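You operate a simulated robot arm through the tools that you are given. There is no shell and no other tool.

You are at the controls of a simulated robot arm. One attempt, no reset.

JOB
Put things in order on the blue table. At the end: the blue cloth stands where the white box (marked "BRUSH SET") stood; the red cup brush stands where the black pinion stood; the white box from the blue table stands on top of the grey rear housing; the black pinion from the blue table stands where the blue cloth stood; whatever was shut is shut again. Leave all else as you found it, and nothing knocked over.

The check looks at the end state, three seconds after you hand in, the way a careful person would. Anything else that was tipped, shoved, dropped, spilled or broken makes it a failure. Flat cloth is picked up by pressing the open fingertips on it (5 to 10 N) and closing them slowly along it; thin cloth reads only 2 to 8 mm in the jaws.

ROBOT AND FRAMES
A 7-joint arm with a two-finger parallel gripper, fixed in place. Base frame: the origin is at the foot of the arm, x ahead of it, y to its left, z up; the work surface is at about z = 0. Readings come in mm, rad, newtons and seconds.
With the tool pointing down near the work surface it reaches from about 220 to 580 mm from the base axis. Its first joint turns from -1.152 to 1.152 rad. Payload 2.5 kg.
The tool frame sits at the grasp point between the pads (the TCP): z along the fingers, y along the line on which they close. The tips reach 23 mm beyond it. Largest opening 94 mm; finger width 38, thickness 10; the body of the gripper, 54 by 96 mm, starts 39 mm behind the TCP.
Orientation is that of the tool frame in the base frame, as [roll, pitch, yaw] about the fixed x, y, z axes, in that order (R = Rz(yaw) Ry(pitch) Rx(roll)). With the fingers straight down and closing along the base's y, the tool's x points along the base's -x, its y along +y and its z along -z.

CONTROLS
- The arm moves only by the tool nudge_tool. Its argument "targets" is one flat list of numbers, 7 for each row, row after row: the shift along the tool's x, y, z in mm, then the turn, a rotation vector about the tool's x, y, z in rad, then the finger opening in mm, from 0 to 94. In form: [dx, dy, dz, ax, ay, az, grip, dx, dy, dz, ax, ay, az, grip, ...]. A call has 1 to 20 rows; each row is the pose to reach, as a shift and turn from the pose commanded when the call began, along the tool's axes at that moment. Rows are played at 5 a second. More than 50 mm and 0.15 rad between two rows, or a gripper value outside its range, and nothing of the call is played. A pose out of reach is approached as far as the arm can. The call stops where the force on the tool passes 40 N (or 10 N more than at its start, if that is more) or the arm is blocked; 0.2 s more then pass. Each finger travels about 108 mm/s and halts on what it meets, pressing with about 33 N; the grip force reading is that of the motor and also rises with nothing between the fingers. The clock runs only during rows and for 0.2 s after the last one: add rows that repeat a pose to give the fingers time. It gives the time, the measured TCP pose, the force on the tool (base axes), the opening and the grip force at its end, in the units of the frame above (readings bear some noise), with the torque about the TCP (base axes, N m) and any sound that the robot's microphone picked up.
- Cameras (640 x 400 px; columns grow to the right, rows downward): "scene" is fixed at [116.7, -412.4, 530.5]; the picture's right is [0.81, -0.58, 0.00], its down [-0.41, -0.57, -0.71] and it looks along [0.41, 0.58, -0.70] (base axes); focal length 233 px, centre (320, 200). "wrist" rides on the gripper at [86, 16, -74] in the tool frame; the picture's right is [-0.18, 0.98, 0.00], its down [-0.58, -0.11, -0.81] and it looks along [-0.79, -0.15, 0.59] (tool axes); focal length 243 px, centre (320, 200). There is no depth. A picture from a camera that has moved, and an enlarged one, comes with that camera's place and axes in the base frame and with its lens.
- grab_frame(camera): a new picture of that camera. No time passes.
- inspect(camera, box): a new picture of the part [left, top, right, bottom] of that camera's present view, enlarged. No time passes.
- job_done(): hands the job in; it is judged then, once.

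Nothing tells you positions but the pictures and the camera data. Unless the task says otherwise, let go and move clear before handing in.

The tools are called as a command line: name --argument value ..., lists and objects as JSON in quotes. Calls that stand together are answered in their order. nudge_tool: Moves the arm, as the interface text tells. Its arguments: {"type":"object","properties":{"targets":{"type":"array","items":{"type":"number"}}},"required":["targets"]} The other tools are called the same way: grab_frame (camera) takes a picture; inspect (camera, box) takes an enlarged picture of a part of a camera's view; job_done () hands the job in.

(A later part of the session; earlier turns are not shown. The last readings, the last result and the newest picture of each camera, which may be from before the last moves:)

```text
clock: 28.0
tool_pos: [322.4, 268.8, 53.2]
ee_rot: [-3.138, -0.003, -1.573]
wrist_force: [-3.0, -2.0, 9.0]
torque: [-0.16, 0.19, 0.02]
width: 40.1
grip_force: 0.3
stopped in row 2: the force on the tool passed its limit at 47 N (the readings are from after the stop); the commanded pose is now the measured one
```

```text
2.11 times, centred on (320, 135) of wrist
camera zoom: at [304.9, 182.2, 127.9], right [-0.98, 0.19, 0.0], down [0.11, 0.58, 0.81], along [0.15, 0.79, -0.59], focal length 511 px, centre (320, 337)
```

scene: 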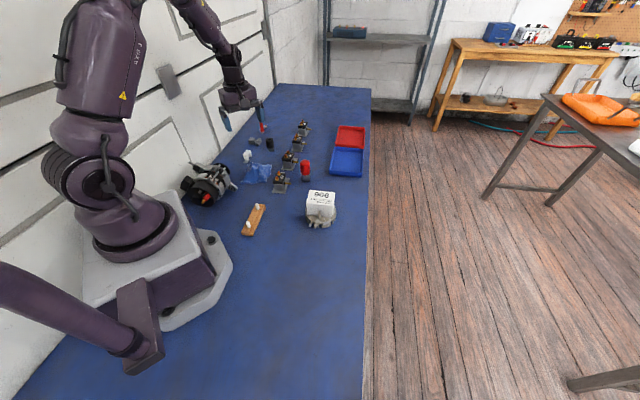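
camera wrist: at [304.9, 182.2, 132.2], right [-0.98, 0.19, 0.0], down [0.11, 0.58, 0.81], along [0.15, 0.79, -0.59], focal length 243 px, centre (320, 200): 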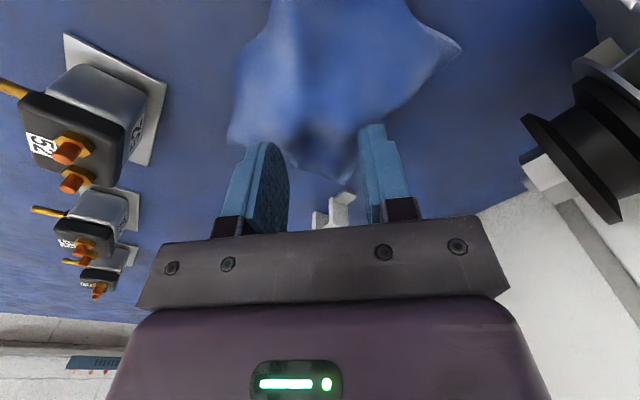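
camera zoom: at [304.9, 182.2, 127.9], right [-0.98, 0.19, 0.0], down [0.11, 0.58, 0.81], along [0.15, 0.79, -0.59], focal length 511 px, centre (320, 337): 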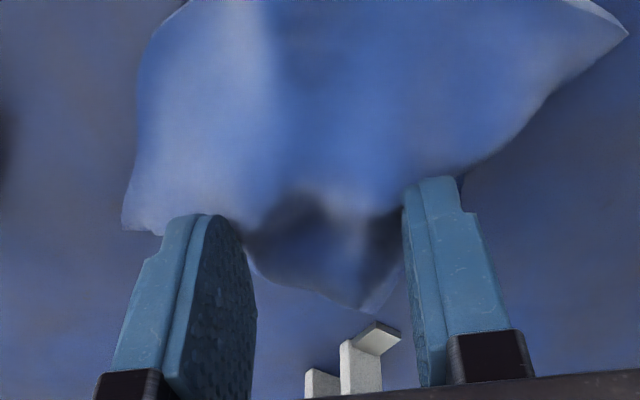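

There is something rigid about 30 mm tall under the cloth, so it isn't just rumpled. I'll lift off at once and see whether anything changed. Then I'll take the cloth by a flat part away from that bump.

nudge_tool --targets '[0, 0, -5, 0, 0, 0, 40, 0, 0, -30, 0, 0, 0, 40, 20, 0, -60, 0, 0, 0, 40, 60, 0, -80, 0, 0, 0, 40, 78, 0, -80, 0, 0, 0, 40, 78, 0, -80, 0, 0, 0, 40]'

inspect --camera "scene" --box '[240, 155, 288, 185]'

inspect --camera "wrist" --box '[220, 60, 420, 200]'

```text
clock: 29.4
tool_pos: [318.6, 187.6, 131.4]
ee_rot: [-3.138, 0.0, -1.575]
wrist_force: [1.3, -1.1, 0.6]
torque: [-0.03, 0.01, 0.01]
width: 40.1
grip_force: 0.1
```

```text
13.33 times, centred on (264, 170) of scene
camera zoom: at [116.7, -412.4, 530.5], right [0.81, -0.58, 0.0], down [-0.41, -0.57, -0.71], along [0.41, 0.58, -0.7], focal length 3109 px, centre (1067, 600)
```

zoom: 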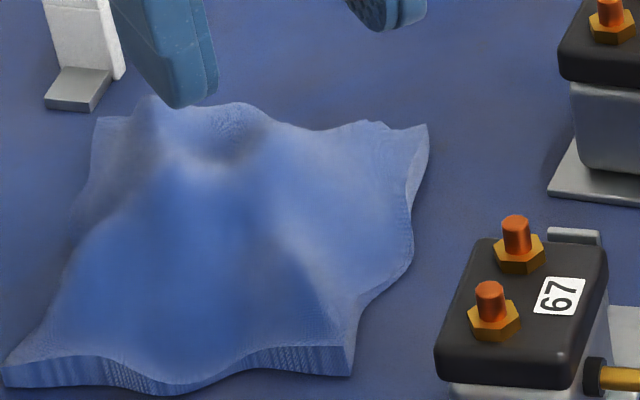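

```text
2.86 times, centred on (320, 130) of wrist
camera zoom: at [302.5, 101.9, 206.0], right [-0.98, 0.19, 0.0], down [0.11, 0.58, 0.81], along [0.15, 0.79, -0.59], focal length 693 px, centre (320, 400)
```

zoom: 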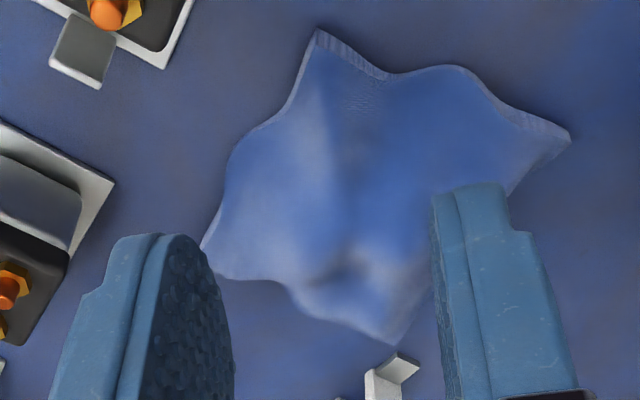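

The cloth is unchanged. I'll grip it at its near flat corner around (320,219), away from the hidden object, going down to just above the surface first.

nudge_tool --targets '[-16, 0, 20, 0, 0, 0, 30, -31.4, 0, 45, 0, 0, 0, 20, -31.4, 0, 70, 0, 0, 0, 20, -31.4, 0, 86, 0, 0, 0, 20, -31.4, 0, 86, 0, 0, 0, 20]'

inspect --camera "scene" --box '[232, 140, 296, 190]'

grab_frame --camera "wrist"

```text
clock: 30.4
tool_pos: [322.8, 222.5, 52.8]
ee_rot: [-3.133, -0.004, -1.573]
wrist_force: [-1.6, -1.9, 11.8]
torque: [0.16, 0.18, 0.12]
width: 20.7
grip_force: 1.6
stopped in row 5: the force on the tool passed its limit at 66 N (the readings are from after the stop); the commanded pose is now the measured one
```

```text
8.00 times, centred on (264, 165) of scene
camera zoom: at [116.7, -412.4, 530.5], right [0.81, -0.58, 0.0], down [-0.41, -0.57, -0.71], along [0.41, 0.58, -0.7], focal length 1865 px, centre (768, 480)
```

zoom: 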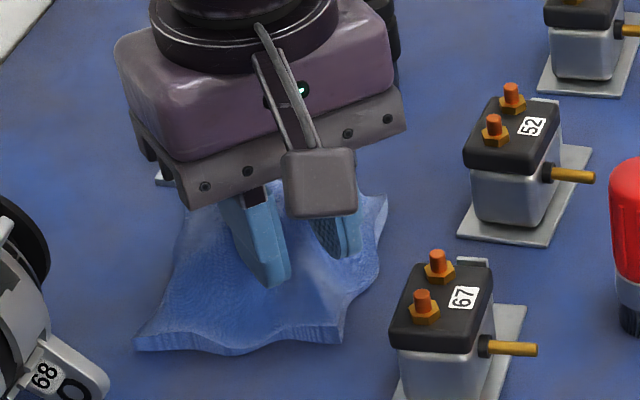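

```text
taken
camera wrist: at [306.2, 135.8, 127.8], right [-0.98, 0.19, -0.01], down [0.1, 0.58, 0.81], along [0.15, 0.79, -0.59], focal length 243 px, centre (320, 200)
```

wrist: 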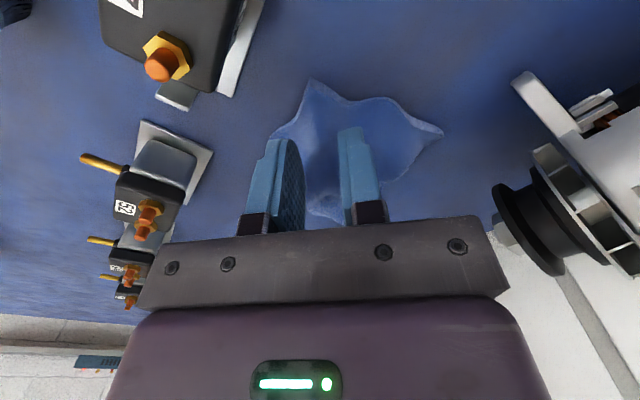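

I touched the hidden object again, at its edge near (308,240). It seems to be about 45 mm wide and 30 mm tall, sitting under the middle of the cloth. I'll rise and check that nothing moved.

nudge_tool --targets '[0, 0, -3, 0, 0, 0, 20, 0, 0, -20, 0, 0, 0, 20, 20, 0, -50, 0, 0, 0, 20, 34, 0, -80, 0, 0, 0, 20, 34, 0, -80, 0, 0, 0, 20]'

inspect --camera "scene" --box '[240, 155, 288, 185]'

inspect --camera "wrist" --box '[220, 60, 420, 200]'

```text
clock: 31.6
tool_pos: [318.7, 189.6, 135.6]
ee_rot: [-3.134, -0.004, -1.573]
wrist_force: [0.6, 0.0, -0.7]
torque: [0.02, 0.01, -0.01]
width: 20.0
grip_force: 0.1
```

```text
13.33 times, centred on (264, 170) of scene
camera zoom: at [116.7, -412.4, 530.5], right [0.81, -0.58, 0.0], down [-0.41, -0.57, -0.71], along [0.41, 0.58, -0.7], focal length 3109 px, centre (1067, 600)
```

zoom: 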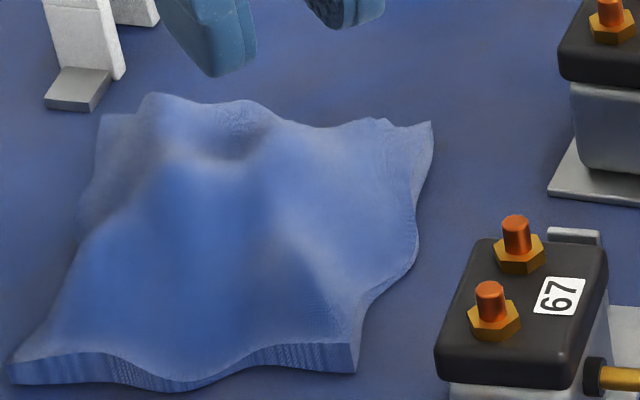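

```text
2.86 times, centred on (320, 130) of wrist
camera zoom: at [302.8, 103.6, 209.5], right [-0.98, 0.19, -0.01], down [0.1, 0.58, 0.8], along [0.15, 0.79, -0.59], focal length 693 px, centre (320, 400)
```

zoom: 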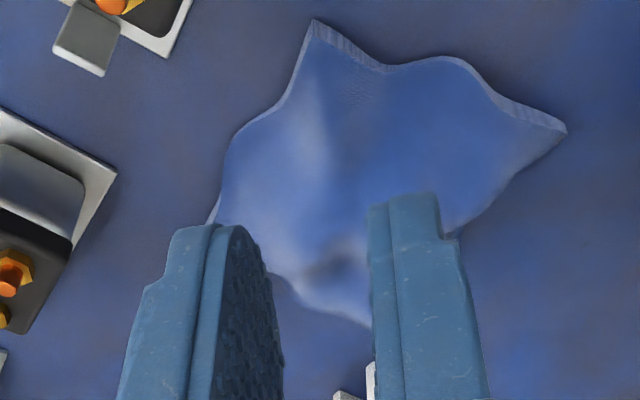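

The drape pattern, with four corners spread and the edges drawn in, confirms a rigid object under the middle. I'll take the cloth closer to its near corner at about (321,207), clear of the object, and approach in small steps.

nudge_tool --targets '[-10, 1, 20, 0, 0, 0, 20, -19.5, 2, 45, 0, 0, 0, 18, -19.5, 2, 65, 0, 0, 0, 18, -19.5, 2, 78, 0, 0, 0, 18, -19.5, 2, 86, 0, 0, 0, 18, -19.5, 2, 86, 0, 0, 0, 18]'

inspect --camera "scene" --box '[240, 145, 304, 195]'

inspect --camera "wrist" --box '[220, 60, 420, 200]'

```text
clock: 33.0
tool_pos: [321.1, 208.9, 47.3]
ee_rot: [-3.132, -0.002, -1.572]
wrist_force: [-0.2, 1.0, 0.6]
torque: [0.0, -0.03, -0.03]
width: 17.8
grip_force: 0.0
```

```text
8.00 times, centred on (272, 170) of scene
camera zoom: at [116.7, -412.4, 530.5], right [0.81, -0.58, 0.0], down [-0.41, -0.57, -0.71], along [0.41, 0.58, -0.7], focal length 1865 px, centre (704, 440)
```

zoom: 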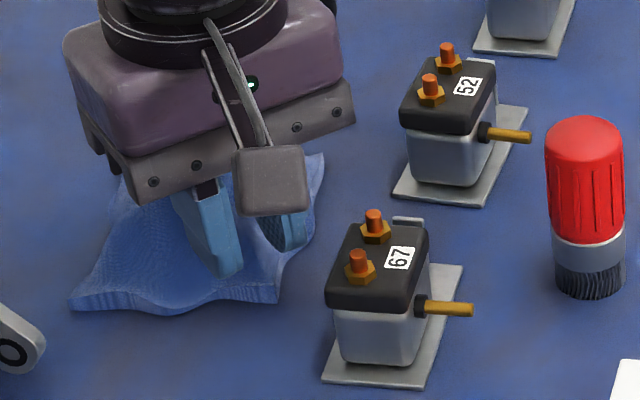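

```text
2.86 times, centred on (320, 130) of wrist
camera zoom: at [303.8, 121.9, 120.6], right [-0.98, 0.19, -0.01], down [0.1, 0.58, 0.81], along [0.16, 0.79, -0.59], focal length 693 px, centre (320, 400)
```

zoom: 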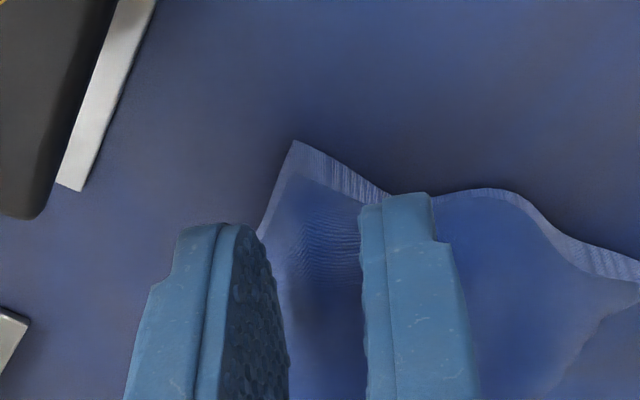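

No contact here at 24 mm tip height. I'll continue down gently.

nudge_tool --targets '[0, 0, 2, 0, 0, 0, 18, 0, 0, 4, 0, 0, 0, 18, 0, 0, 6, 0, 0, 0, 18, 0, 0, 8, 0, 0, 0, 18, 0, 0, 8, 0, 0, 0, 18]'

```text
clock: 34.2
tool_pos: [320.5, 207.7, 40.2]
ee_rot: [-3.133, -0.004, -1.572]
wrist_force: [0.3, 0.1, 0.4]
torque: [0.0, -0.03, -0.02]
width: 18.0
grip_force: 0.0
```

nudge_tool --targets '[0, 0, 1.5, 0, 0, 0, 18, 0, 0, 3, 0, 0, 0, 18, 0, 0, 4.5, 0, 0, 0, 18, 0, 0, 6, 0, 0, 0, 18, 0, 0, 6, 0, 0, 0, 18]'

inspect --camera "wrist" --box '[220, 60, 420, 200]'

```text
clock: 35.4
tool_pos: [321.0, 206.9, 33.1]
ee_rot: [-3.133, -0.003, -1.573]
wrist_force: [-0.2, 0.5, -0.2]
torque: [0.01, 0.0, -0.02]
width: 17.9
grip_force: 0.1
```

```text
2.86 times, centred on (320, 130) of wrist
camera zoom: at [304.3, 120.8, 107.1], right [-0.98, 0.19, -0.01], down [0.1, 0.58, 0.81], along [0.16, 0.79, -0.59], focal length 693 px, centre (320, 400)
```

zoom: 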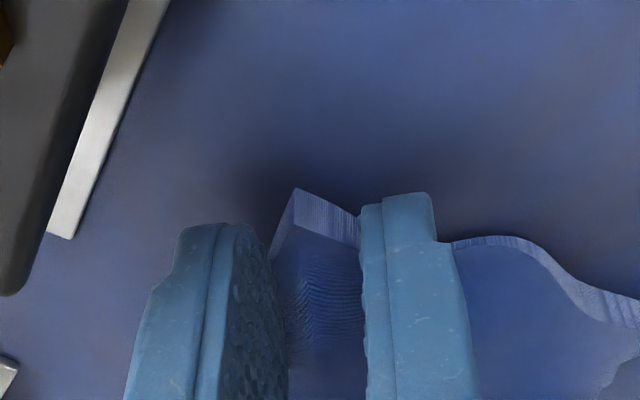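

nudge_tool --targets '[0, 0, 1, 0, 0, 0, 18, 0, 0, 2, 0, 0, 0, 18, 0, 0, 3, 0, 0, 0, 18, 0, 0, 3, 0, 0, 0, 18]'

nudge_tool --targets '[0, 0, 1, 0, 0, 0, 18, 0, 0, 1, 0, 0, 0, 18]'

```text
clock: 36.4
tool_pos: [321.0, 206.5, 30.9]
ee_rot: [-3.133, -0.005, -1.572]
wrist_force: [-0.7, 0.5, 0.1]
torque: [-0.01, 0.03, 0.01]
width: 18.1
grip_force: 0.0
```

```text
clock: 37.0
tool_pos: [320.7, 208.9, 30.3]
ee_rot: [-3.132, -0.004, -1.573]
wrist_force: [0.0, 0.7, 0.6]
torque: [0.04, 0.0, 0.03]
width: 17.9
grip_force: 0.0
```

nudge_tool --targets '[0, 0, 1, 0, 0, 0, 18, 0, 0, 1, 0, 0, 0, 18]'

inspect --camera "scene" --box '[240, 150, 288, 185]'

```text
clock: 37.6
tool_pos: [321.8, 207.5, 28.0]
ee_rot: [-3.133, -0.003, -1.573]
wrist_force: [0.2, -0.6, -0.4]
torque: [-0.01, -0.01, 0.0]
width: 17.7
grip_force: 0.2
```

```text
11.43 times, centred on (264, 168) of scene
camera zoom: at [116.7, -412.4, 530.5], right [0.81, -0.58, 0.0], down [-0.41, -0.57, -0.71], along [0.41, 0.58, -0.7], focal length 2665 px, centre (960, 571)
```

zoom: 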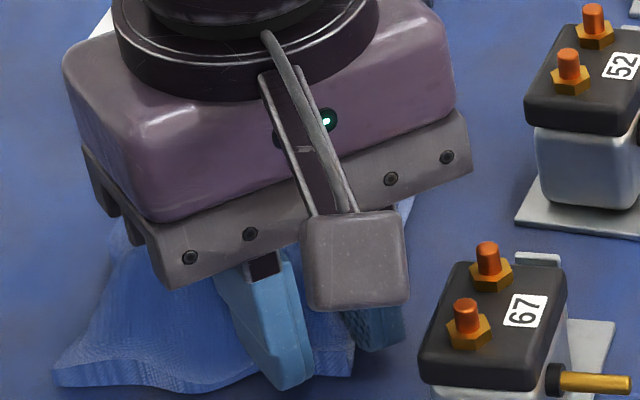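

nudge_tool --targets '[0, 0, 0.7, 0, 0, 0, 18, 0, 0, 1.4, 0, 0, 0, 18]'

nudge_tool --targets '[0, 0, 0.5, 0, 0, 0, 18, 0, 0, 1, 0, 0, 0, 18]'

```text
clock: 38.2
tool_pos: [320.8, 208.1, 25.1]
ee_rot: [-3.132, -0.004, -1.572]
wrist_force: [0.4, 0.4, -0.4]
torque: [-0.01, -0.01, -0.02]
width: 18.0
grip_force: 0.1
```

```text
clock: 38.8
tool_pos: [320.7, 207.6, 24.9]
ee_rot: [-3.134, -0.004, -1.574]
wrist_force: [0.2, 0.3, 0.7]
torque: [-0.02, -0.04, -0.02]
width: 17.8
grip_force: 0.0
```

nudge_tool --targets '[0, 0, 0.5, 0, 0, 0, 18, 0, 0, 0.5, 0, 0, 0, 18]'

nudge_tool --targets '[0, 0, 0.5, 0, 0, 0, 18, 0, 0, 0.5, 0, 0, 0, 18]'

inspect --camera "wrist" --box '[220, 60, 420, 200]'

```text
clock: 39.4
tool_pos: [321.8, 207.1, 25.3]
ee_rot: [-3.133, -0.005, -1.573]
wrist_force: [-0.3, 0.5, 0.0]
torque: [0.0, 0.02, -0.03]
width: 17.8
grip_force: 0.1
```

```text
clock: 40.0
tool_pos: [321.1, 205.2, 24.1]
ee_rot: [-3.133, -0.004, -1.573]
wrist_force: [-0.4, 0.3, -0.3]
torque: [-0.02, 0.03, 0.05]
width: 18.1
grip_force: 0.4
```

```text
2.86 times, centred on (320, 130) of wrist
camera zoom: at [305.1, 120.6, 98.6], right [-0.98, 0.19, -0.01], down [0.1, 0.58, 0.81], along [0.16, 0.79, -0.59], focal length 693 px, centre (320, 400)
```

zoom: 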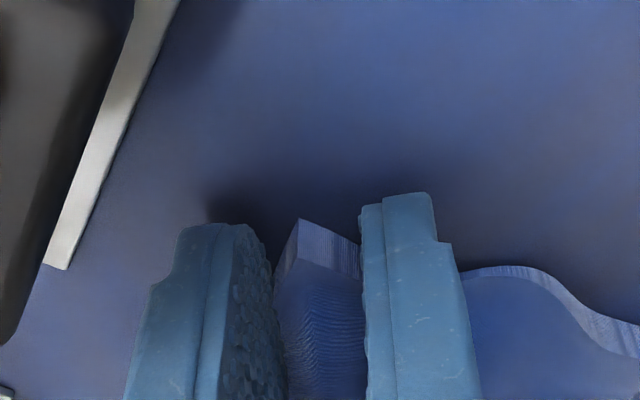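

nudge_tool --targets '[0, 0, 0.5, 0, 0, 0, 18, 0, 0, 0.5, 0, 0, 0, 18]'

nudge_tool --targets '[0, 0, 0.4, 0, 0, 0, 18, 0, 0, 0.4, 0, 0, 0, 18]'

nudge_tool --targets '[0, 0, 0.4, 0, 0, 0, 18, 0, 0, 0.4, 0, 0, 0, 18]'

```text
clock: 40.6
tool_pos: [322.0, 208.0, 24.4]
ee_rot: [-3.132, -0.003, -1.572]
wrist_force: [-1.6, -0.8, -0.2]
torque: [-0.03, 0.01, 0.01]
width: 18.2
grip_force: 0.1
```

```text
clock: 41.2
tool_pos: [321.2, 207.1, 23.4]
ee_rot: [-3.133, -0.004, -1.572]
wrist_force: [-0.2, -0.3, -0.8]
torque: [0.0, -0.02, -0.03]
width: 17.9
grip_force: 0.1
```

```text
clock: 41.8
tool_pos: [321.3, 206.8, 22.5]
ee_rot: [-3.134, -0.003, -1.573]
wrist_force: [-0.5, -2.7, 7.6]
torque: [0.13, 0.13, 0.03]
width: 18.1
grip_force: 0.5
```

I now have about 7.6 N of press on the corner. I'll close slowly along it.

nudge_tool --targets '[0, 0, 0, 0, 0, 0, 16, 0, 0, 0, 0, 0, 0, 14, 0, 0, 0, 0, 0, 0, 12, 0, 0, 0, 0, 0, 0, 10, 0, 0, 0, 0, 0, 0, 8, 0, 0, 0, 0, 0, 0, 6, 0, 0, 0, 0, 0, 0, 4, 0, 0, 0, 0, 0, 0, 2, 0, 0, 0, 0, 0, 0, 0, 0, 0, 0, 0, 0, 0, 0]'

inspect --camera "wrist" --box '[220, 60, 420, 200]'

inspect --camera "scene" --box '[240, 150, 288, 185]'

```text
clock: 43.3
tool_pos: [320.2, 205.8, 23.5]
ee_rot: [-3.136, -0.007, -1.572]
wrist_force: [-1.0, 0.2, 2.5]
torque: [0.08, 0.03, 0.0]
width: 6.3
grip_force: 2.4
stopped in row 7: the force on the tool passed its limit at 46 N (the readings are from after the stop); the commanded pose is now the measured one
```

```text
2.86 times, centred on (320, 130) of wrist
camera zoom: at [303.1, 120.8, 97.4], right [-0.98, 0.19, -0.01], down [0.11, 0.59, 0.8], along [0.15, 0.79, -0.59], focal length 693 px, centre (320, 400)
```

zoom: 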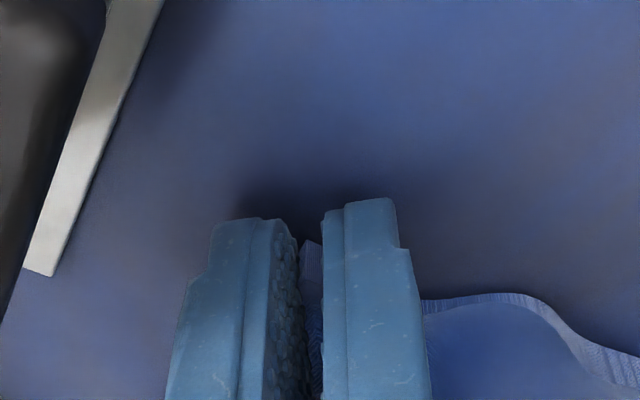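

```text
11.43 times, centred on (264, 168) of scene
camera zoom: at [116.8, -412.4, 530.5], right [0.81, -0.58, 0.0], down [-0.41, -0.57, -0.71], along [0.41, 0.58, -0.7], focal length 2665 px, centre (960, 571)
```

zoom: 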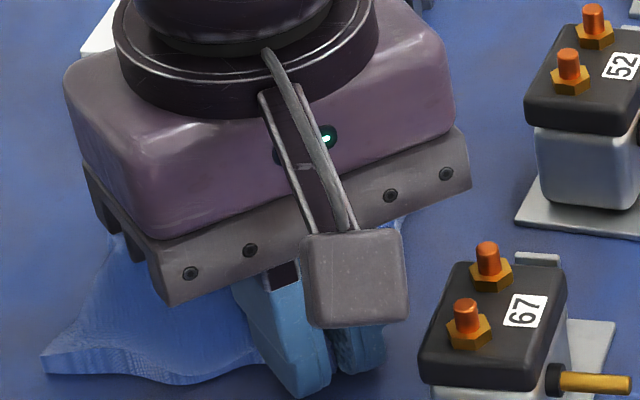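

The fingers are nearly closed with a strip of cloth between them. I'll finish closing without pressing further.

nudge_tool --targets '[0, 0, 0, 0, 0, 0, 5, 0, 0, 0, 0, 0, 0, 3, 0, 0, 0, 0, 0, 0, 1, 0, 0, 0, 0, 0, 0, 0, 0, 0, 0, 0, 0, 0, 0]'

inspect --camera "wrist" --box '[220, 60, 420, 200]'

```text
clock: 44.5
tool_pos: [319.2, 207.4, 23.4]
ee_rot: [-3.139, -0.005, -1.57]
wrist_force: [-16.5, -2.9, 21.8]
torque: [0.33, 0.44, 0.32]
width: 0.0
grip_force: 32.8
```

```text
2.86 times, centred on (320, 130) of wrist
camera zoom: at [302.3, 121.3, 97.4], right [-0.98, 0.18, 0.0], down [0.11, 0.59, 0.8], along [0.15, 0.79, -0.6], focal length 693 px, centre (320, 400)
```

zoom: 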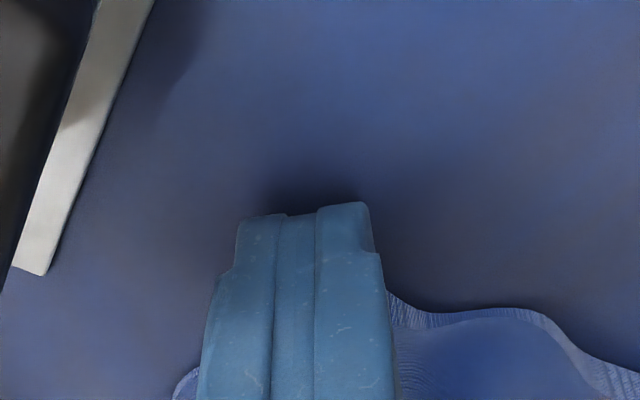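

The jaws read 0 mm, so the cloth slipped out. I'll rise and look again.

nudge_tool --targets '[0, 0, -2, 0, 0, 0, 4, 0, 0, -10, 0, 0, 0, 10, 0, 0, -30, 0, 0, 0, 20, 10, 0, -60, 0, 0, 0, 20, 20, 0, -95, 0, 0, 0, 94, 20, 0, -95, 0, 0, 0, 94, 20, 0, -95, 0, 0, 0, 94]'

inspect --camera "wrist" --box '[220, 40, 420, 200]'

inspect --camera "scene" --box '[240, 155, 288, 185]'

```text
clock: 46.1
tool_pos: [320.2, 188.9, 115.2]
ee_rot: [-3.136, -0.005, -1.57]
wrist_force: [1.0, 0.0, 0.1]
torque: [0.0, 0.03, 0.01]
width: 94.2
grip_force: 0.1
```

```text
2.50 times, centred on (320, 120) of wrist
camera zoom: at [303.2, 101.8, 189.9], right [-0.98, 0.18, -0.01], down [0.11, 0.59, 0.8], along [0.15, 0.79, -0.59], focal length 606 px, centre (320, 400)
```

zoom: 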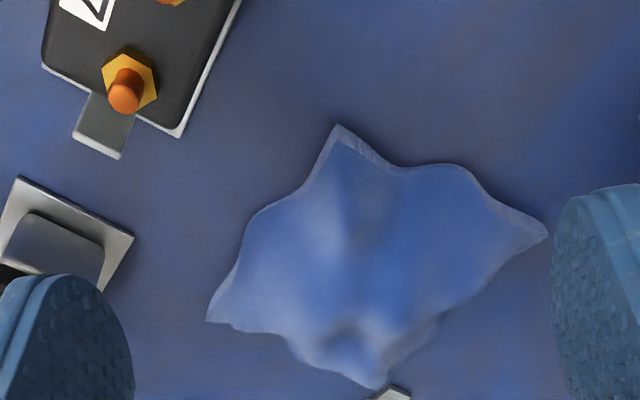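

```text
13.33 times, centred on (264, 170) of scene
camera zoom: at [116.7, -412.4, 530.5], right [0.81, -0.58, 0.0], down [-0.41, -0.57, -0.71], along [0.41, 0.58, -0.7], focal length 3109 px, centre (1067, 600)
```

zoom: 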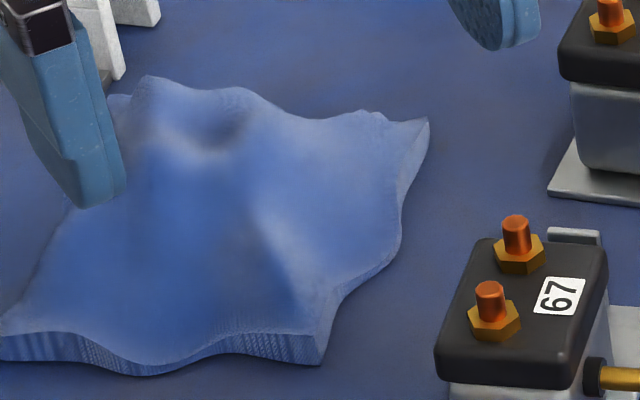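

The cloth shifted by a few mm while keeping exactly the same shape. Before trying again I want a level side view of it, so I'll back off and tilt the wrist to look horizontally.

nudge_tool --targets '[25, 5, 0, 0, -0.1, 0, 94, 45, 10, 10, 0, -0.22, 0, 94, 60, 15, 20, 0, -0.34, 0, 94, 79, 20, 28, 0, -0.46, 0, 94, 79, 20, 35, 0, -0.58, 0, 94, 79, 20, 35, 0, -0.6, 0, 94]'

grab_frame --camera "wrist"

inspect --camera "wrist" --box '[220, 80, 420, 205]'

```text
clock: 47.5
tool_pos: [300.3, 107.4, 84.0]
ee_rot: [-3.134, 0.596, -1.567]
wrist_force: [-0.5, -0.5, -0.1]
torque: [0.0, 0.02, 0.02]
width: 93.8
grip_force: 0.1
```

```text
taken
camera wrist: at [284.6, -5.7, 96.6], right [-0.98, 0.15, 0.1], down [0.1, 0.03, 0.99], along [0.15, 0.99, -0.04], focal length 243 px, centre (320, 200)
```

wrist: 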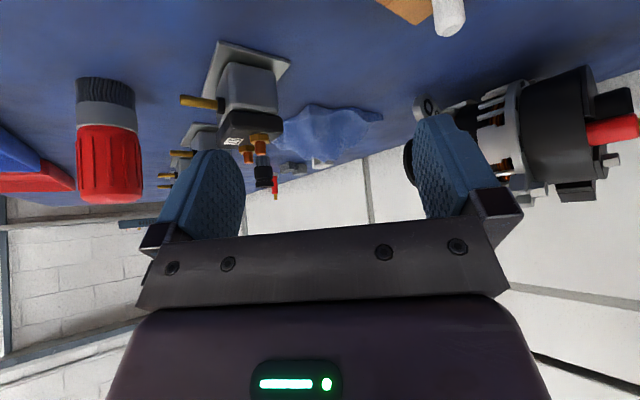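

```text
3.20 times, centred on (320, 142) of wrist
camera zoom: at [284.6, -5.7, 96.6], right [-0.98, 0.15, 0.1], down [0.1, 0.03, 0.99], along [0.15, 0.99, -0.04], focal length 776 px, centre (320, 384)
```

zoom: 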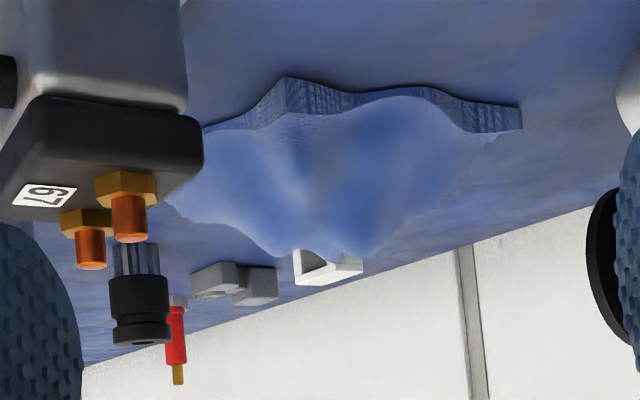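

From the side the cloth is a heap about 40 mm tall with 10 mm thick edges, and it keeps its shape. I'll go over the hump again, this time lowering in very fine steps to about 5–10 N, and then close slowly as the instructions describe.

nudge_tool --targets '[-10, 0, -15, 0, 0, 0, 94, -20.2, 0, -29.8, 0, 0, 0, 80, -44.2, -3.7, -13.5, 0, 0.1, 0, 60, -68.2, -7.3, 2.8, 0, 0.2, 0, 50, -92.2, -11, 19, 0, 0.3, 0, 50, -116.2, -14.7, 35.3, 0, 0.4, 0, 50, -140.3, -18.3, 51.5, 0, 0.5, 0, 50, -164.3, -22, 67.8, 0, 0.6, 0, 50, -164.3, -22, 67.8, 0, 0.6, 0, 50]'

grab_frame --camera "wrist"

inspect --camera "scene" --box '[232, 140, 296, 190]'

```text
clock: 49.5
tool_pos: [319.2, 282.8, 121.8]
ee_rot: [-3.137, -0.006, -1.573]
wrist_force: [0.1, -1.2, -0.8]
torque: [0.0, 0.01, 0.01]
width: 49.7
grip_force: 0.1
```

```text
taken
camera wrist: at [302.5, 196.1, 195.6], right [-0.98, 0.19, -0.01], down [0.11, 0.59, 0.8], along [0.15, 0.79, -0.6], focal length 243 px, centre (320, 200)
```

wrist: 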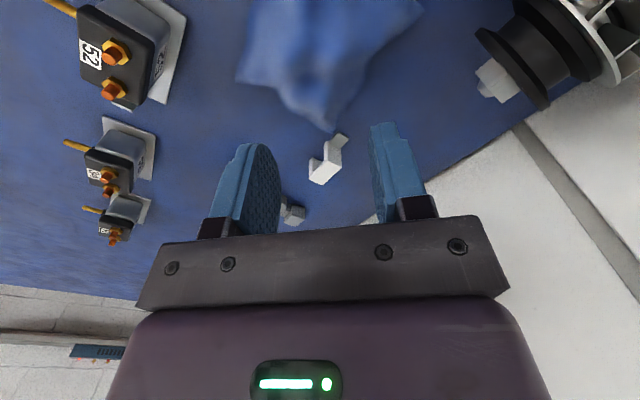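

```text
8.00 times, centred on (264, 165) of scene
camera zoom: at [116.8, -412.4, 530.5], right [0.81, -0.58, 0.0], down [-0.41, -0.57, -0.71], along [0.41, 0.58, -0.7], focal length 1865 px, centre (768, 480)
```

zoom: 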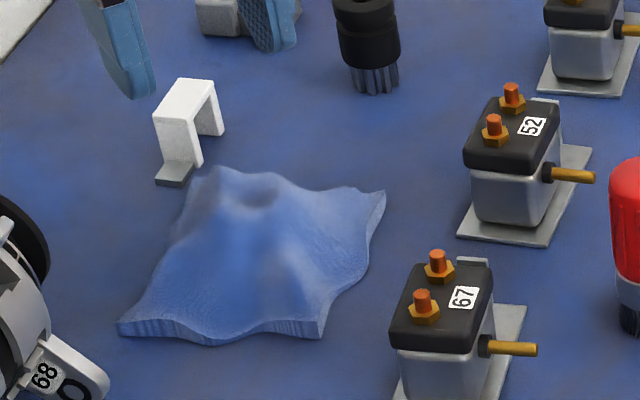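

The heap looks like cloth draped over a small round thing at its back. I'll lower in small steps here to feel exactly where contact begins.

nudge_tool --targets '[0, -4, 20, 0, 0, 0, 50, 0, -4, 40, 0, 0, 0, 50, 0, -4, 50, 0, 0, 0, 50, 0, -4, 54, 0, 0, 0, 50, 0, -4, 54, 0, 0, 0, 50]'

inspect --camera "wrist" --box '[200, 40, 440, 220]'

inspect --camera "scene" --box '[232, 140, 296, 190]'

```text
clock: 50.7
tool_pos: [325.4, 280.9, 65.4]
ee_rot: [-3.136, -0.005, -1.57]
wrist_force: [0.0, -0.5, 0.1]
torque: [-0.02, -0.05, 0.0]
width: 50.0
grip_force: 0.0
```

```text
2.22 times, centred on (320, 130) of wrist
camera zoom: at [308.2, 194.9, 139.5], right [-0.98, 0.18, -0.01], down [0.11, 0.59, 0.8], along [0.15, 0.79, -0.59], focal length 539 px, centre (320, 356)
```

zoom: 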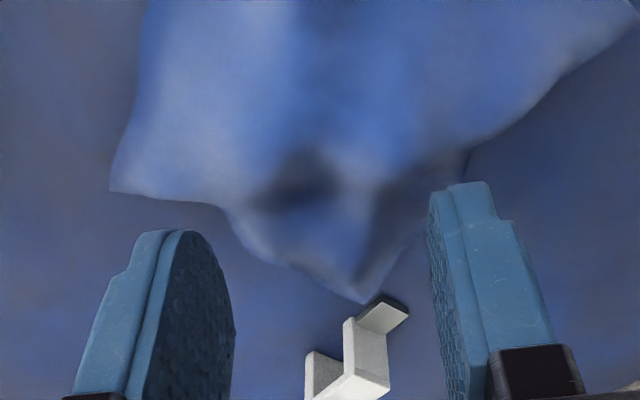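

```text
8.00 times, centred on (264, 165) of scene
camera zoom: at [116.7, -412.4, 530.5], right [0.81, -0.58, 0.0], down [-0.41, -0.57, -0.71], along [0.41, 0.58, -0.7], focal length 1865 px, centre (768, 480)
```

zoom: 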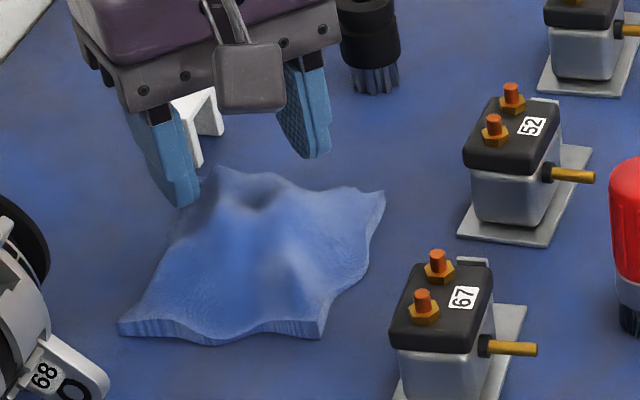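

nudge_tool --targets '[0, 0, 1, 0, 0, 0, 50, 0, 0, 2, 0, 0, 0, 50, 0, 0, 3, 0, 0, 0, 50, 0, 0, 4, 0, 0, 0, 50, 0, 0, 5, 0, 0, 0, 50]'

nudge_tool --targets '[0, 0, 0.7, 0, 0, 0, 50, 0, 0, 1.4, 0, 0, 0, 50, 0, 0, 2.1, 0, 0, 0, 50]'

```text
clock: 51.9
tool_pos: [325.2, 283.2, 60.4]
ee_rot: [-3.139, -0.004, -1.57]
wrist_force: [0.0, -0.6, 0.1]
torque: [0.01, 0.0, -0.01]
width: 49.9
grip_force: 0.1
```

```text
clock: 52.7
tool_pos: [326.0, 281.5, 58.8]
ee_rot: [-3.135, -0.005, -1.57]
wrist_force: [-0.3, 0.3, 0.1]
torque: [0.0, -0.04, -0.02]
width: 50.0
grip_force: 0.0
```

nudge_tool --targets '[0, 0, 0.7, 0, 0, 0, 50, 0, 0, 1.4, 0, 0, 0, 50, 0, 0, 2.1, 0, 0, 0, 50]'

nudge_tool --targets '[0, 0, 0.7, 0, 0, 0, 50, 0, 0, 1.4, 0, 0, 0, 50, 0, 0, 2.1, 0, 0, 0, 50]'

nudge_tool --targets '[0, 0, 0.7, 0, 0, 0, 50, 0, 0, 1.4, 0, 0, 0, 50, 0, 0, 2.1, 0, 0, 0, 50]'

```text
clock: 53.5
tool_pos: [324.3, 282.6, 56.4]
ee_rot: [-3.136, -0.005, -1.572]
wrist_force: [-0.1, 0.1, 0.5]
torque: [0.01, -0.02, 0.01]
width: 49.7
grip_force: 0.0
```

```text
clock: 54.3
tool_pos: [325.8, 282.0, 54.8]
ee_rot: [-3.136, -0.005, -1.57]
wrist_force: [-0.5, -0.7, 1.1]
torque: [-0.03, 0.05, -0.03]
width: 50.2
grip_force: 0.1
```

```text
clock: 55.1
tool_pos: [325.9, 282.4, 52.9]
ee_rot: [-3.136, -0.002, -1.572]
wrist_force: [-3.7, -4.6, 35.7]
torque: [-0.56, 1.06, 0.05]
width: 51.3
grip_force: 1.8
```

inspect --camera "scene" --box '[240, 150, 288, 185]'

inspect --camera "wrist" --box '[200, 40, 440, 220]'

```text
11.43 times, centred on (264, 168) of scene
camera zoom: at [116.6, -412.5, 530.5], right [0.81, -0.58, 0.0], down [-0.41, -0.57, -0.71], along [0.41, 0.58, -0.7], focal length 2665 px, centre (960, 571)
```

zoom: 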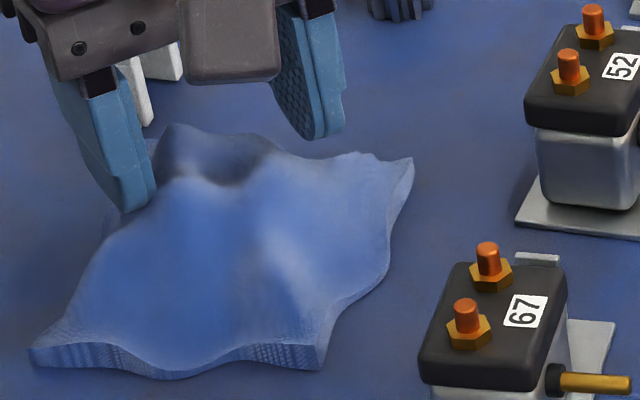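

```text
2.22 times, centred on (320, 130) of wrist
camera zoom: at [309.0, 196.1, 127.5], right [-0.98, 0.18, -0.01], down [0.1, 0.58, 0.81], along [0.15, 0.79, -0.59], focal length 539 px, centre (320, 356)
```

zoom: 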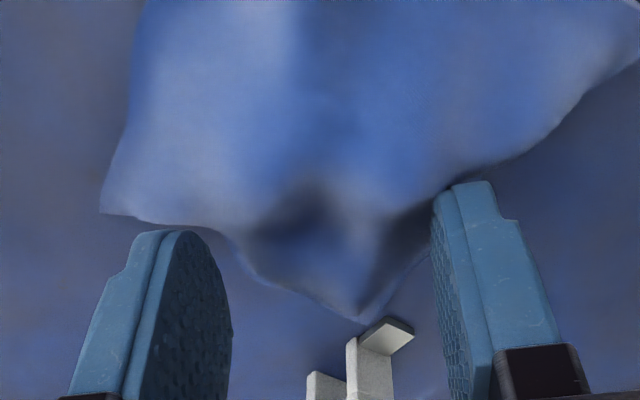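

The contact is firm at the visible surface. To learn whether the cloth itself yields, I'll press closed fingertips gently on its thin front edge near (293,243), where the scene camera can watch.

nudge_tool --targets '[0, 0, -4, 0, 0, 0, 50, 0, 0, -25, 0, 0, 0, 40, 15, 12, -35, 0, 0, 0, 10, 39, 32.5, -35, 0, 0, 0, 0, 39, 32.5, -20, 0, 0, 0, 0, 39, 32.5, -10, 0, 0, 0, 0, 39, 32.5, -10, 0, 0, 0, 0]'

inspect --camera "scene" --box '[240, 150, 288, 185]'

```text
clock: 56.7
tool_pos: [293.3, 242.9, 61.5]
ee_rot: [-3.137, -0.004, -1.571]
wrist_force: [-0.3, 0.0, -0.5]
torque: [-0.01, -0.01, 0.0]
width: 0.0
grip_force: 33.4
```

```text
11.43 times, centred on (264, 168) of scene
camera zoom: at [116.7, -412.4, 530.5], right [0.81, -0.58, 0.0], down [-0.41, -0.57, -0.71], along [0.41, 0.58, -0.7], focal length 2665 px, centre (960, 571)
```

zoom: 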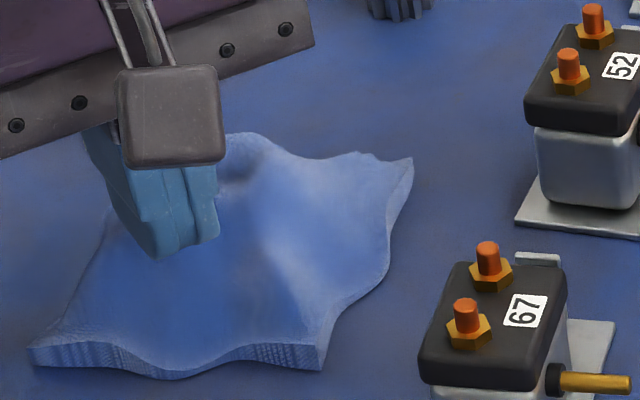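

nudge_tool --targets '[0, 0, 1.2, 0, 0, 0, 0, 0, 0, 2.4, 0, 0, 0, 0, 0, 0, 3.6, 0, 0, 0, 0, 0, 0, 4.8, 0, 0, 0, 0]'

nudge_tool --targets '[0, 0, 0.8, 0, 0, 0, 0, 0, 0, 1.6, 0, 0, 0, 0, 0, 0, 2.4, 0, 0, 0, 0]'

nudge_tool --targets '[0, 0, 0.8, 0, 0, 0, 0, 0, 0, 1.6, 0, 0, 0, 0, 0, 0, 2.4, 0, 0, 0, 0]'

```text
clock: 57.7
tool_pos: [293.8, 242.0, 57.9]
ee_rot: [-3.136, -0.006, -1.571]
wrist_force: [0.0, -0.3, 0.4]
torque: [-0.01, -0.03, -0.02]
width: 0.0
grip_force: 32.6
```

```text
clock: 58.5
tool_pos: [293.5, 242.0, 56.6]
ee_rot: [-3.137, -0.007, -1.574]
wrist_force: [0.5, -0.3, 0.7]
torque: [0.01, 0.02, -0.01]
width: 0.1
grip_force: 33.2
```

```text
clock: 59.3
tool_pos: [292.5, 244.5, 53.5]
ee_rot: [-3.135, -0.004, -1.573]
wrist_force: [-3.3, -5.1, 20.1]
torque: [0.22, 0.05, 0.07]
width: 0.0
grip_force: 32.6
```

inspect --camera "scene" --box '[240, 150, 288, 185]'

inspect --camera "wrist" --box '[200, 40, 440, 220]'

```text
11.43 times, centred on (264, 168) of scene
camera zoom: at [116.7, -412.5, 530.5], right [0.81, -0.58, 0.0], down [-0.41, -0.57, -0.71], along [0.41, 0.58, -0.7], focal length 2665 px, centre (960, 571)
```

zoom: 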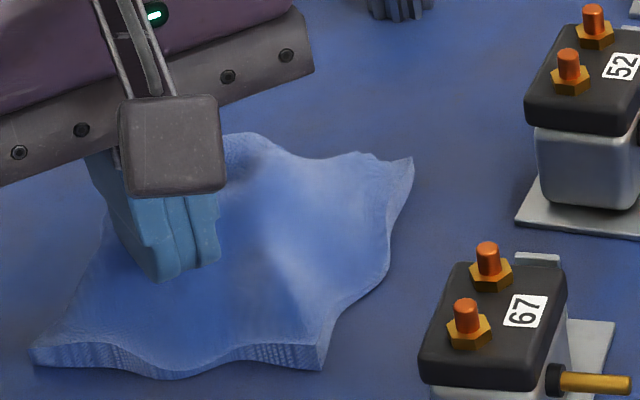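

```text
2.22 times, centred on (320, 130) of wrist
camera zoom: at [276.2, 157.4, 127.9], right [-0.98, 0.19, -0.01], down [0.1, 0.59, 0.8], along [0.15, 0.79, -0.59], focal length 539 px, centre (320, 356)
```

zoom: 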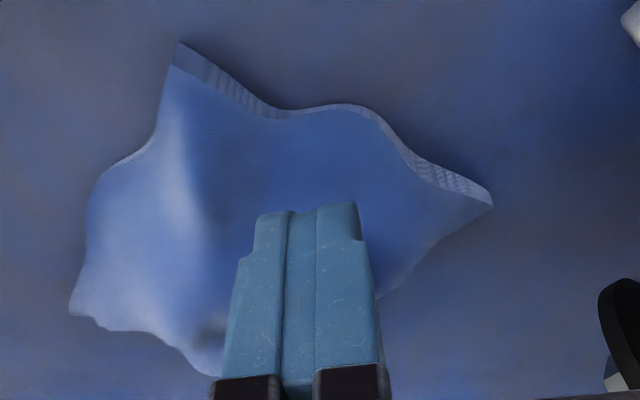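

It's still firm at the same height. Next I'll try the described technique on top of the hump: fingertips about 24 mm apart around the crest at (328,280), a light press, and a slow close while watching the jaw reading.

nudge_tool --targets '[0, 0, -4, 0, 0, 0, 0, 0, 0, -20, 0, 0, 0, 10, -18, -17, -25, 0, 0, 0, 24, -36, -35, -25, 0, 0, 0, 24, -36, -35, -18, 0, 0, 0, 24, -36, -35, -18, 0, 0, 0, 24]'

inspect --camera "scene" --box '[240, 150, 288, 185]'

inspect --camera "wrist" --box '[200, 40, 440, 220]'

```text
clock: 60.7
tool_pos: [328.1, 278.8, 70.0]
ee_rot: [-3.134, -0.006, -1.569]
wrist_force: [-0.8, 0.1, -0.8]
torque: [0.0, 0.01, -0.02]
width: 24.2
grip_force: 0.1
```

```text
11.43 times, centred on (264, 168) of scene
camera zoom: at [116.7, -412.4, 530.5], right [0.81, -0.58, 0.0], down [-0.41, -0.57, -0.71], along [0.41, 0.58, -0.7], focal length 2665 px, centre (960, 571)
```

zoom: 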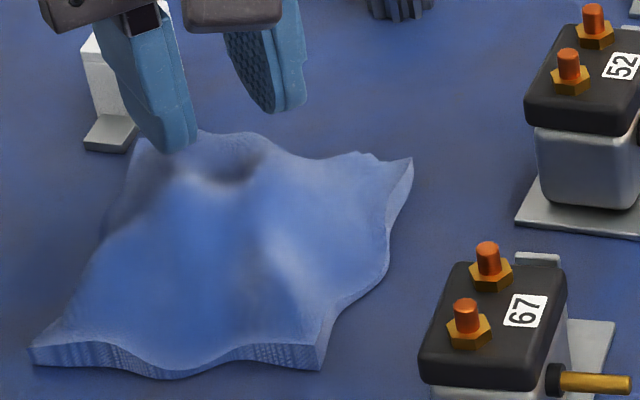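

```text
2.22 times, centred on (320, 130) of wrist
camera zoom: at [311.2, 192.9, 144.5], right [-0.98, 0.18, -0.01], down [0.11, 0.59, 0.8], along [0.15, 0.79, -0.59], focal length 539 px, centre (320, 356)
```

zoom: 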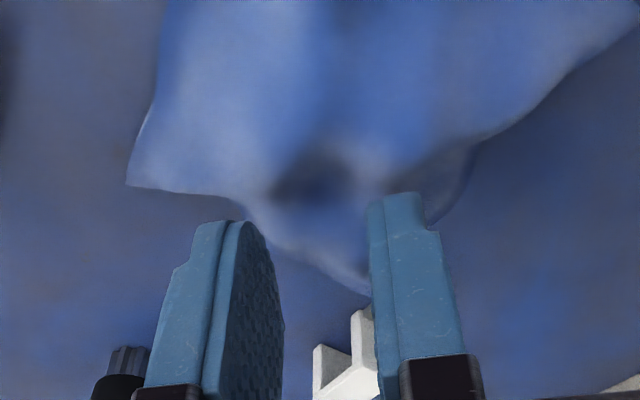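

nudge_tool --targets '[0, 0, 1, 0, 0, 0, 24, 0, 0, 2, 0, 0, 0, 24, 0, 0, 3, 0, 0, 0, 24, 0, 0, 4, 0, 0, 0, 24, 0, 0, 5, 0, 0, 0, 24]'

nudge_tool --targets '[0, 0, 0.8, 0, 0, 0, 24, 0, 0, 1.6, 0, 0, 0, 24, 0, 0, 2.4, 0, 0, 0, 24]'

nudge_tool --targets '[0, 0, 0.8, 0, 0, 0, 24, 0, 0, 1.6, 0, 0, 0, 24, 0, 0, 2.4, 0, 0, 0, 24]'

nudge_tool --targets '[0, 0, 0.8, 0, 0, 0, 24, 0, 0, 1.6, 0, 0, 0, 24, 0, 0, 2.4, 0, 0, 0, 24]'

```text
clock: 61.9
tool_pos: [328.4, 279.5, 65.4]
ee_rot: [-3.137, -0.004, -1.57]
wrist_force: [0.4, 0.1, -0.3]
torque: [0.03, 0.01, -0.01]
width: 24.1
grip_force: 0.0
```

```text
clock: 62.7
tool_pos: [327.1, 279.2, 62.6]
ee_rot: [-3.135, -0.005, -1.572]
wrist_force: [0.3, 0.6, -0.7]
torque: [-0.05, -0.01, -0.01]
width: 24.5
grip_force: 0.1
```

```text
clock: 63.5
tool_pos: [328.3, 278.7, 60.9]
ee_rot: [-3.135, -0.005, -1.57]
wrist_force: [-0.5, -0.2, 1.3]
torque: [-0.01, 0.02, -0.02]
width: 24.2
grip_force: 0.0
```

```text
clock: 64.3
tool_pos: [328.9, 277.8, 59.0]
ee_rot: [-3.135, -0.006, -1.571]
wrist_force: [-0.4, -0.4, 0.7]
torque: [-0.02, 0.02, -0.05]
width: 24.2
grip_force: 0.0
```

nudge_tool --targets '[0, 0, 0.8, 0, 0, 0, 24, 0, 0, 1.6, 0, 0, 0, 24]'

nudge_tool --targets '[0, 0, 0.8, 0, 0, 0, 24, 0, 0, 1.6, 0, 0, 0, 24]'

nudge_tool --targets '[0, 0, 0.7, 0, 0, 0, 24, 0, 0, 1.4, 0, 0, 0, 24]'

```text
clock: 64.9
tool_pos: [328.6, 279.2, 56.8]
ee_rot: [-3.135, -0.005, -1.57]
wrist_force: [-0.1, -0.1, 0.2]
torque: [-0.01, 0.01, 0.0]
width: 23.7
grip_force: 0.0
```

```text
clock: 65.5
tool_pos: [327.8, 278.8, 54.4]
ee_rot: [-3.135, -0.003, -1.57]
wrist_force: [-1.2, 0.2, 0.1]
torque: [0.01, 0.02, 0.01]
width: 24.0
grip_force: 0.2
```

```text
clock: 66.1
tool_pos: [328.7, 278.2, 54.9]
ee_rot: [-3.136, -0.003, -1.57]
wrist_force: [-1.2, -0.6, 6.9]
torque: [-0.02, 0.11, -0.01]
width: 24.2
grip_force: 0.4
```

Contact again comes at exactly 31 mm, while my tips passed through the visibly higher crest without any force. So the cloth is soft and there is a rigid flat-topped object about 30 mm tall beneath it. The crest is loose cloth I can pinch just above that object, so I'll close slowly here with a light press.

nudge_tool --targets '[0, 0, 0, 0, 0, 0, 22, 0, 0, 0, 0, 0, 0, 20, 0, 0, 0, 0, 0, 0, 18, 0, 0, 0, 0, 0, 0, 16, 0, 0, 0, 0, 0, 0, 14, 0, 0, 0, 0, 0, 0, 12]'

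inspect --camera "scene" --box '[240, 150, 288, 185]'

inspect --camera "wrist" --box '[200, 40, 440, 220]'

```text
clock: 67.5
tool_pos: [327.8, 279.1, 53.2]
ee_rot: [-3.136, -0.003, -1.57]
wrist_force: [-5.3, 1.2, 13.6]
torque: [0.08, 0.23, 0.01]
width: 16.6
grip_force: 5.0
```

```text
11.43 times, centred on (264, 168) of scene
camera zoom: at [116.7, -412.5, 530.5], right [0.81, -0.58, 0.0], down [-0.41, -0.57, -0.71], along [0.41, 0.58, -0.7], focal length 2665 px, centre (960, 571)
```

zoom: 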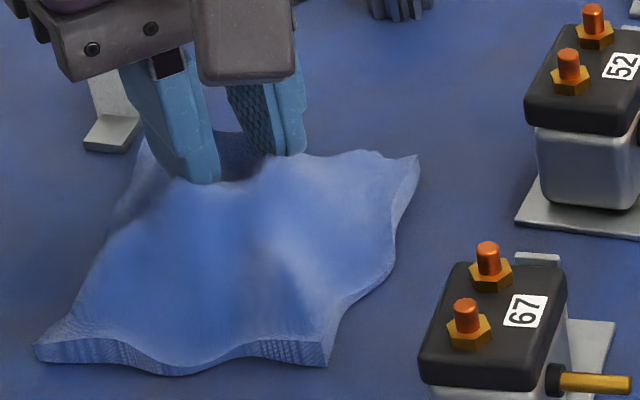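

```text
2.22 times, centred on (320, 130) of wrist
camera zoom: at [311.7, 192.7, 127.9], right [-0.98, 0.18, -0.01], down [0.1, 0.58, 0.8], along [0.15, 0.79, -0.59], focal length 539 px, centre (320, 356)
```

zoom: 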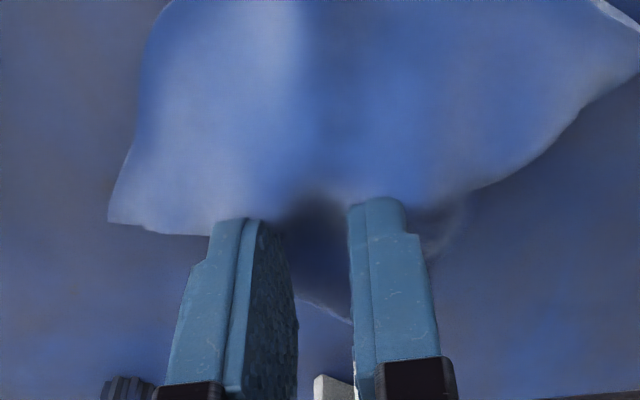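

The fingers have started to gather cloth, with the jaws resisting at 16.6 mm. I'll ease the press slightly and keep closing slowly.

nudge_tool --targets '[0, 0, -0.5, 0, 0, 0, 12, 0, 0, -0.5, 0, 0, 0, 10, 0, 0, -0.5, 0, 0, 0, 8, 0, 0, -0.5, 0, 0, 0, 6, 0, 0, -0.5, 0, 0, 0, 4]'

inspect --camera "scene" --box '[240, 150, 288, 185]'

```text
clock: 68.7
tool_pos: [329.7, 278.2, 54.2]
ee_rot: [-3.136, -0.006, -1.574]
wrist_force: [-1.5, -0.7, 2.9]
torque: [0.06, 0.05, -0.02]
width: 5.3
grip_force: 1.7
```

```text
11.43 times, centred on (264, 168) of scene
camera zoom: at [116.7, -412.4, 530.5], right [0.81, -0.58, 0.0], down [-0.41, -0.57, -0.71], along [0.41, 0.58, -0.7], focal length 2665 px, centre (960, 571)
```

zoom: 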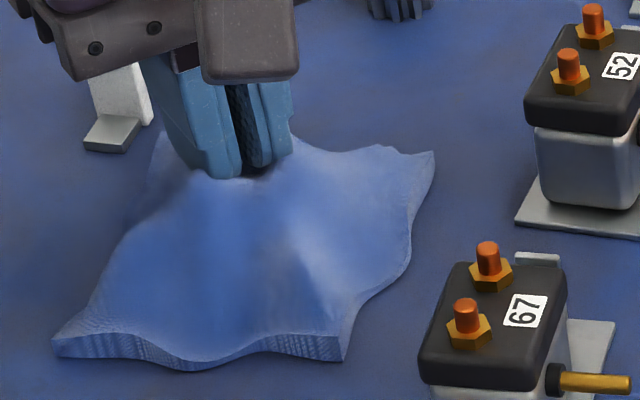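

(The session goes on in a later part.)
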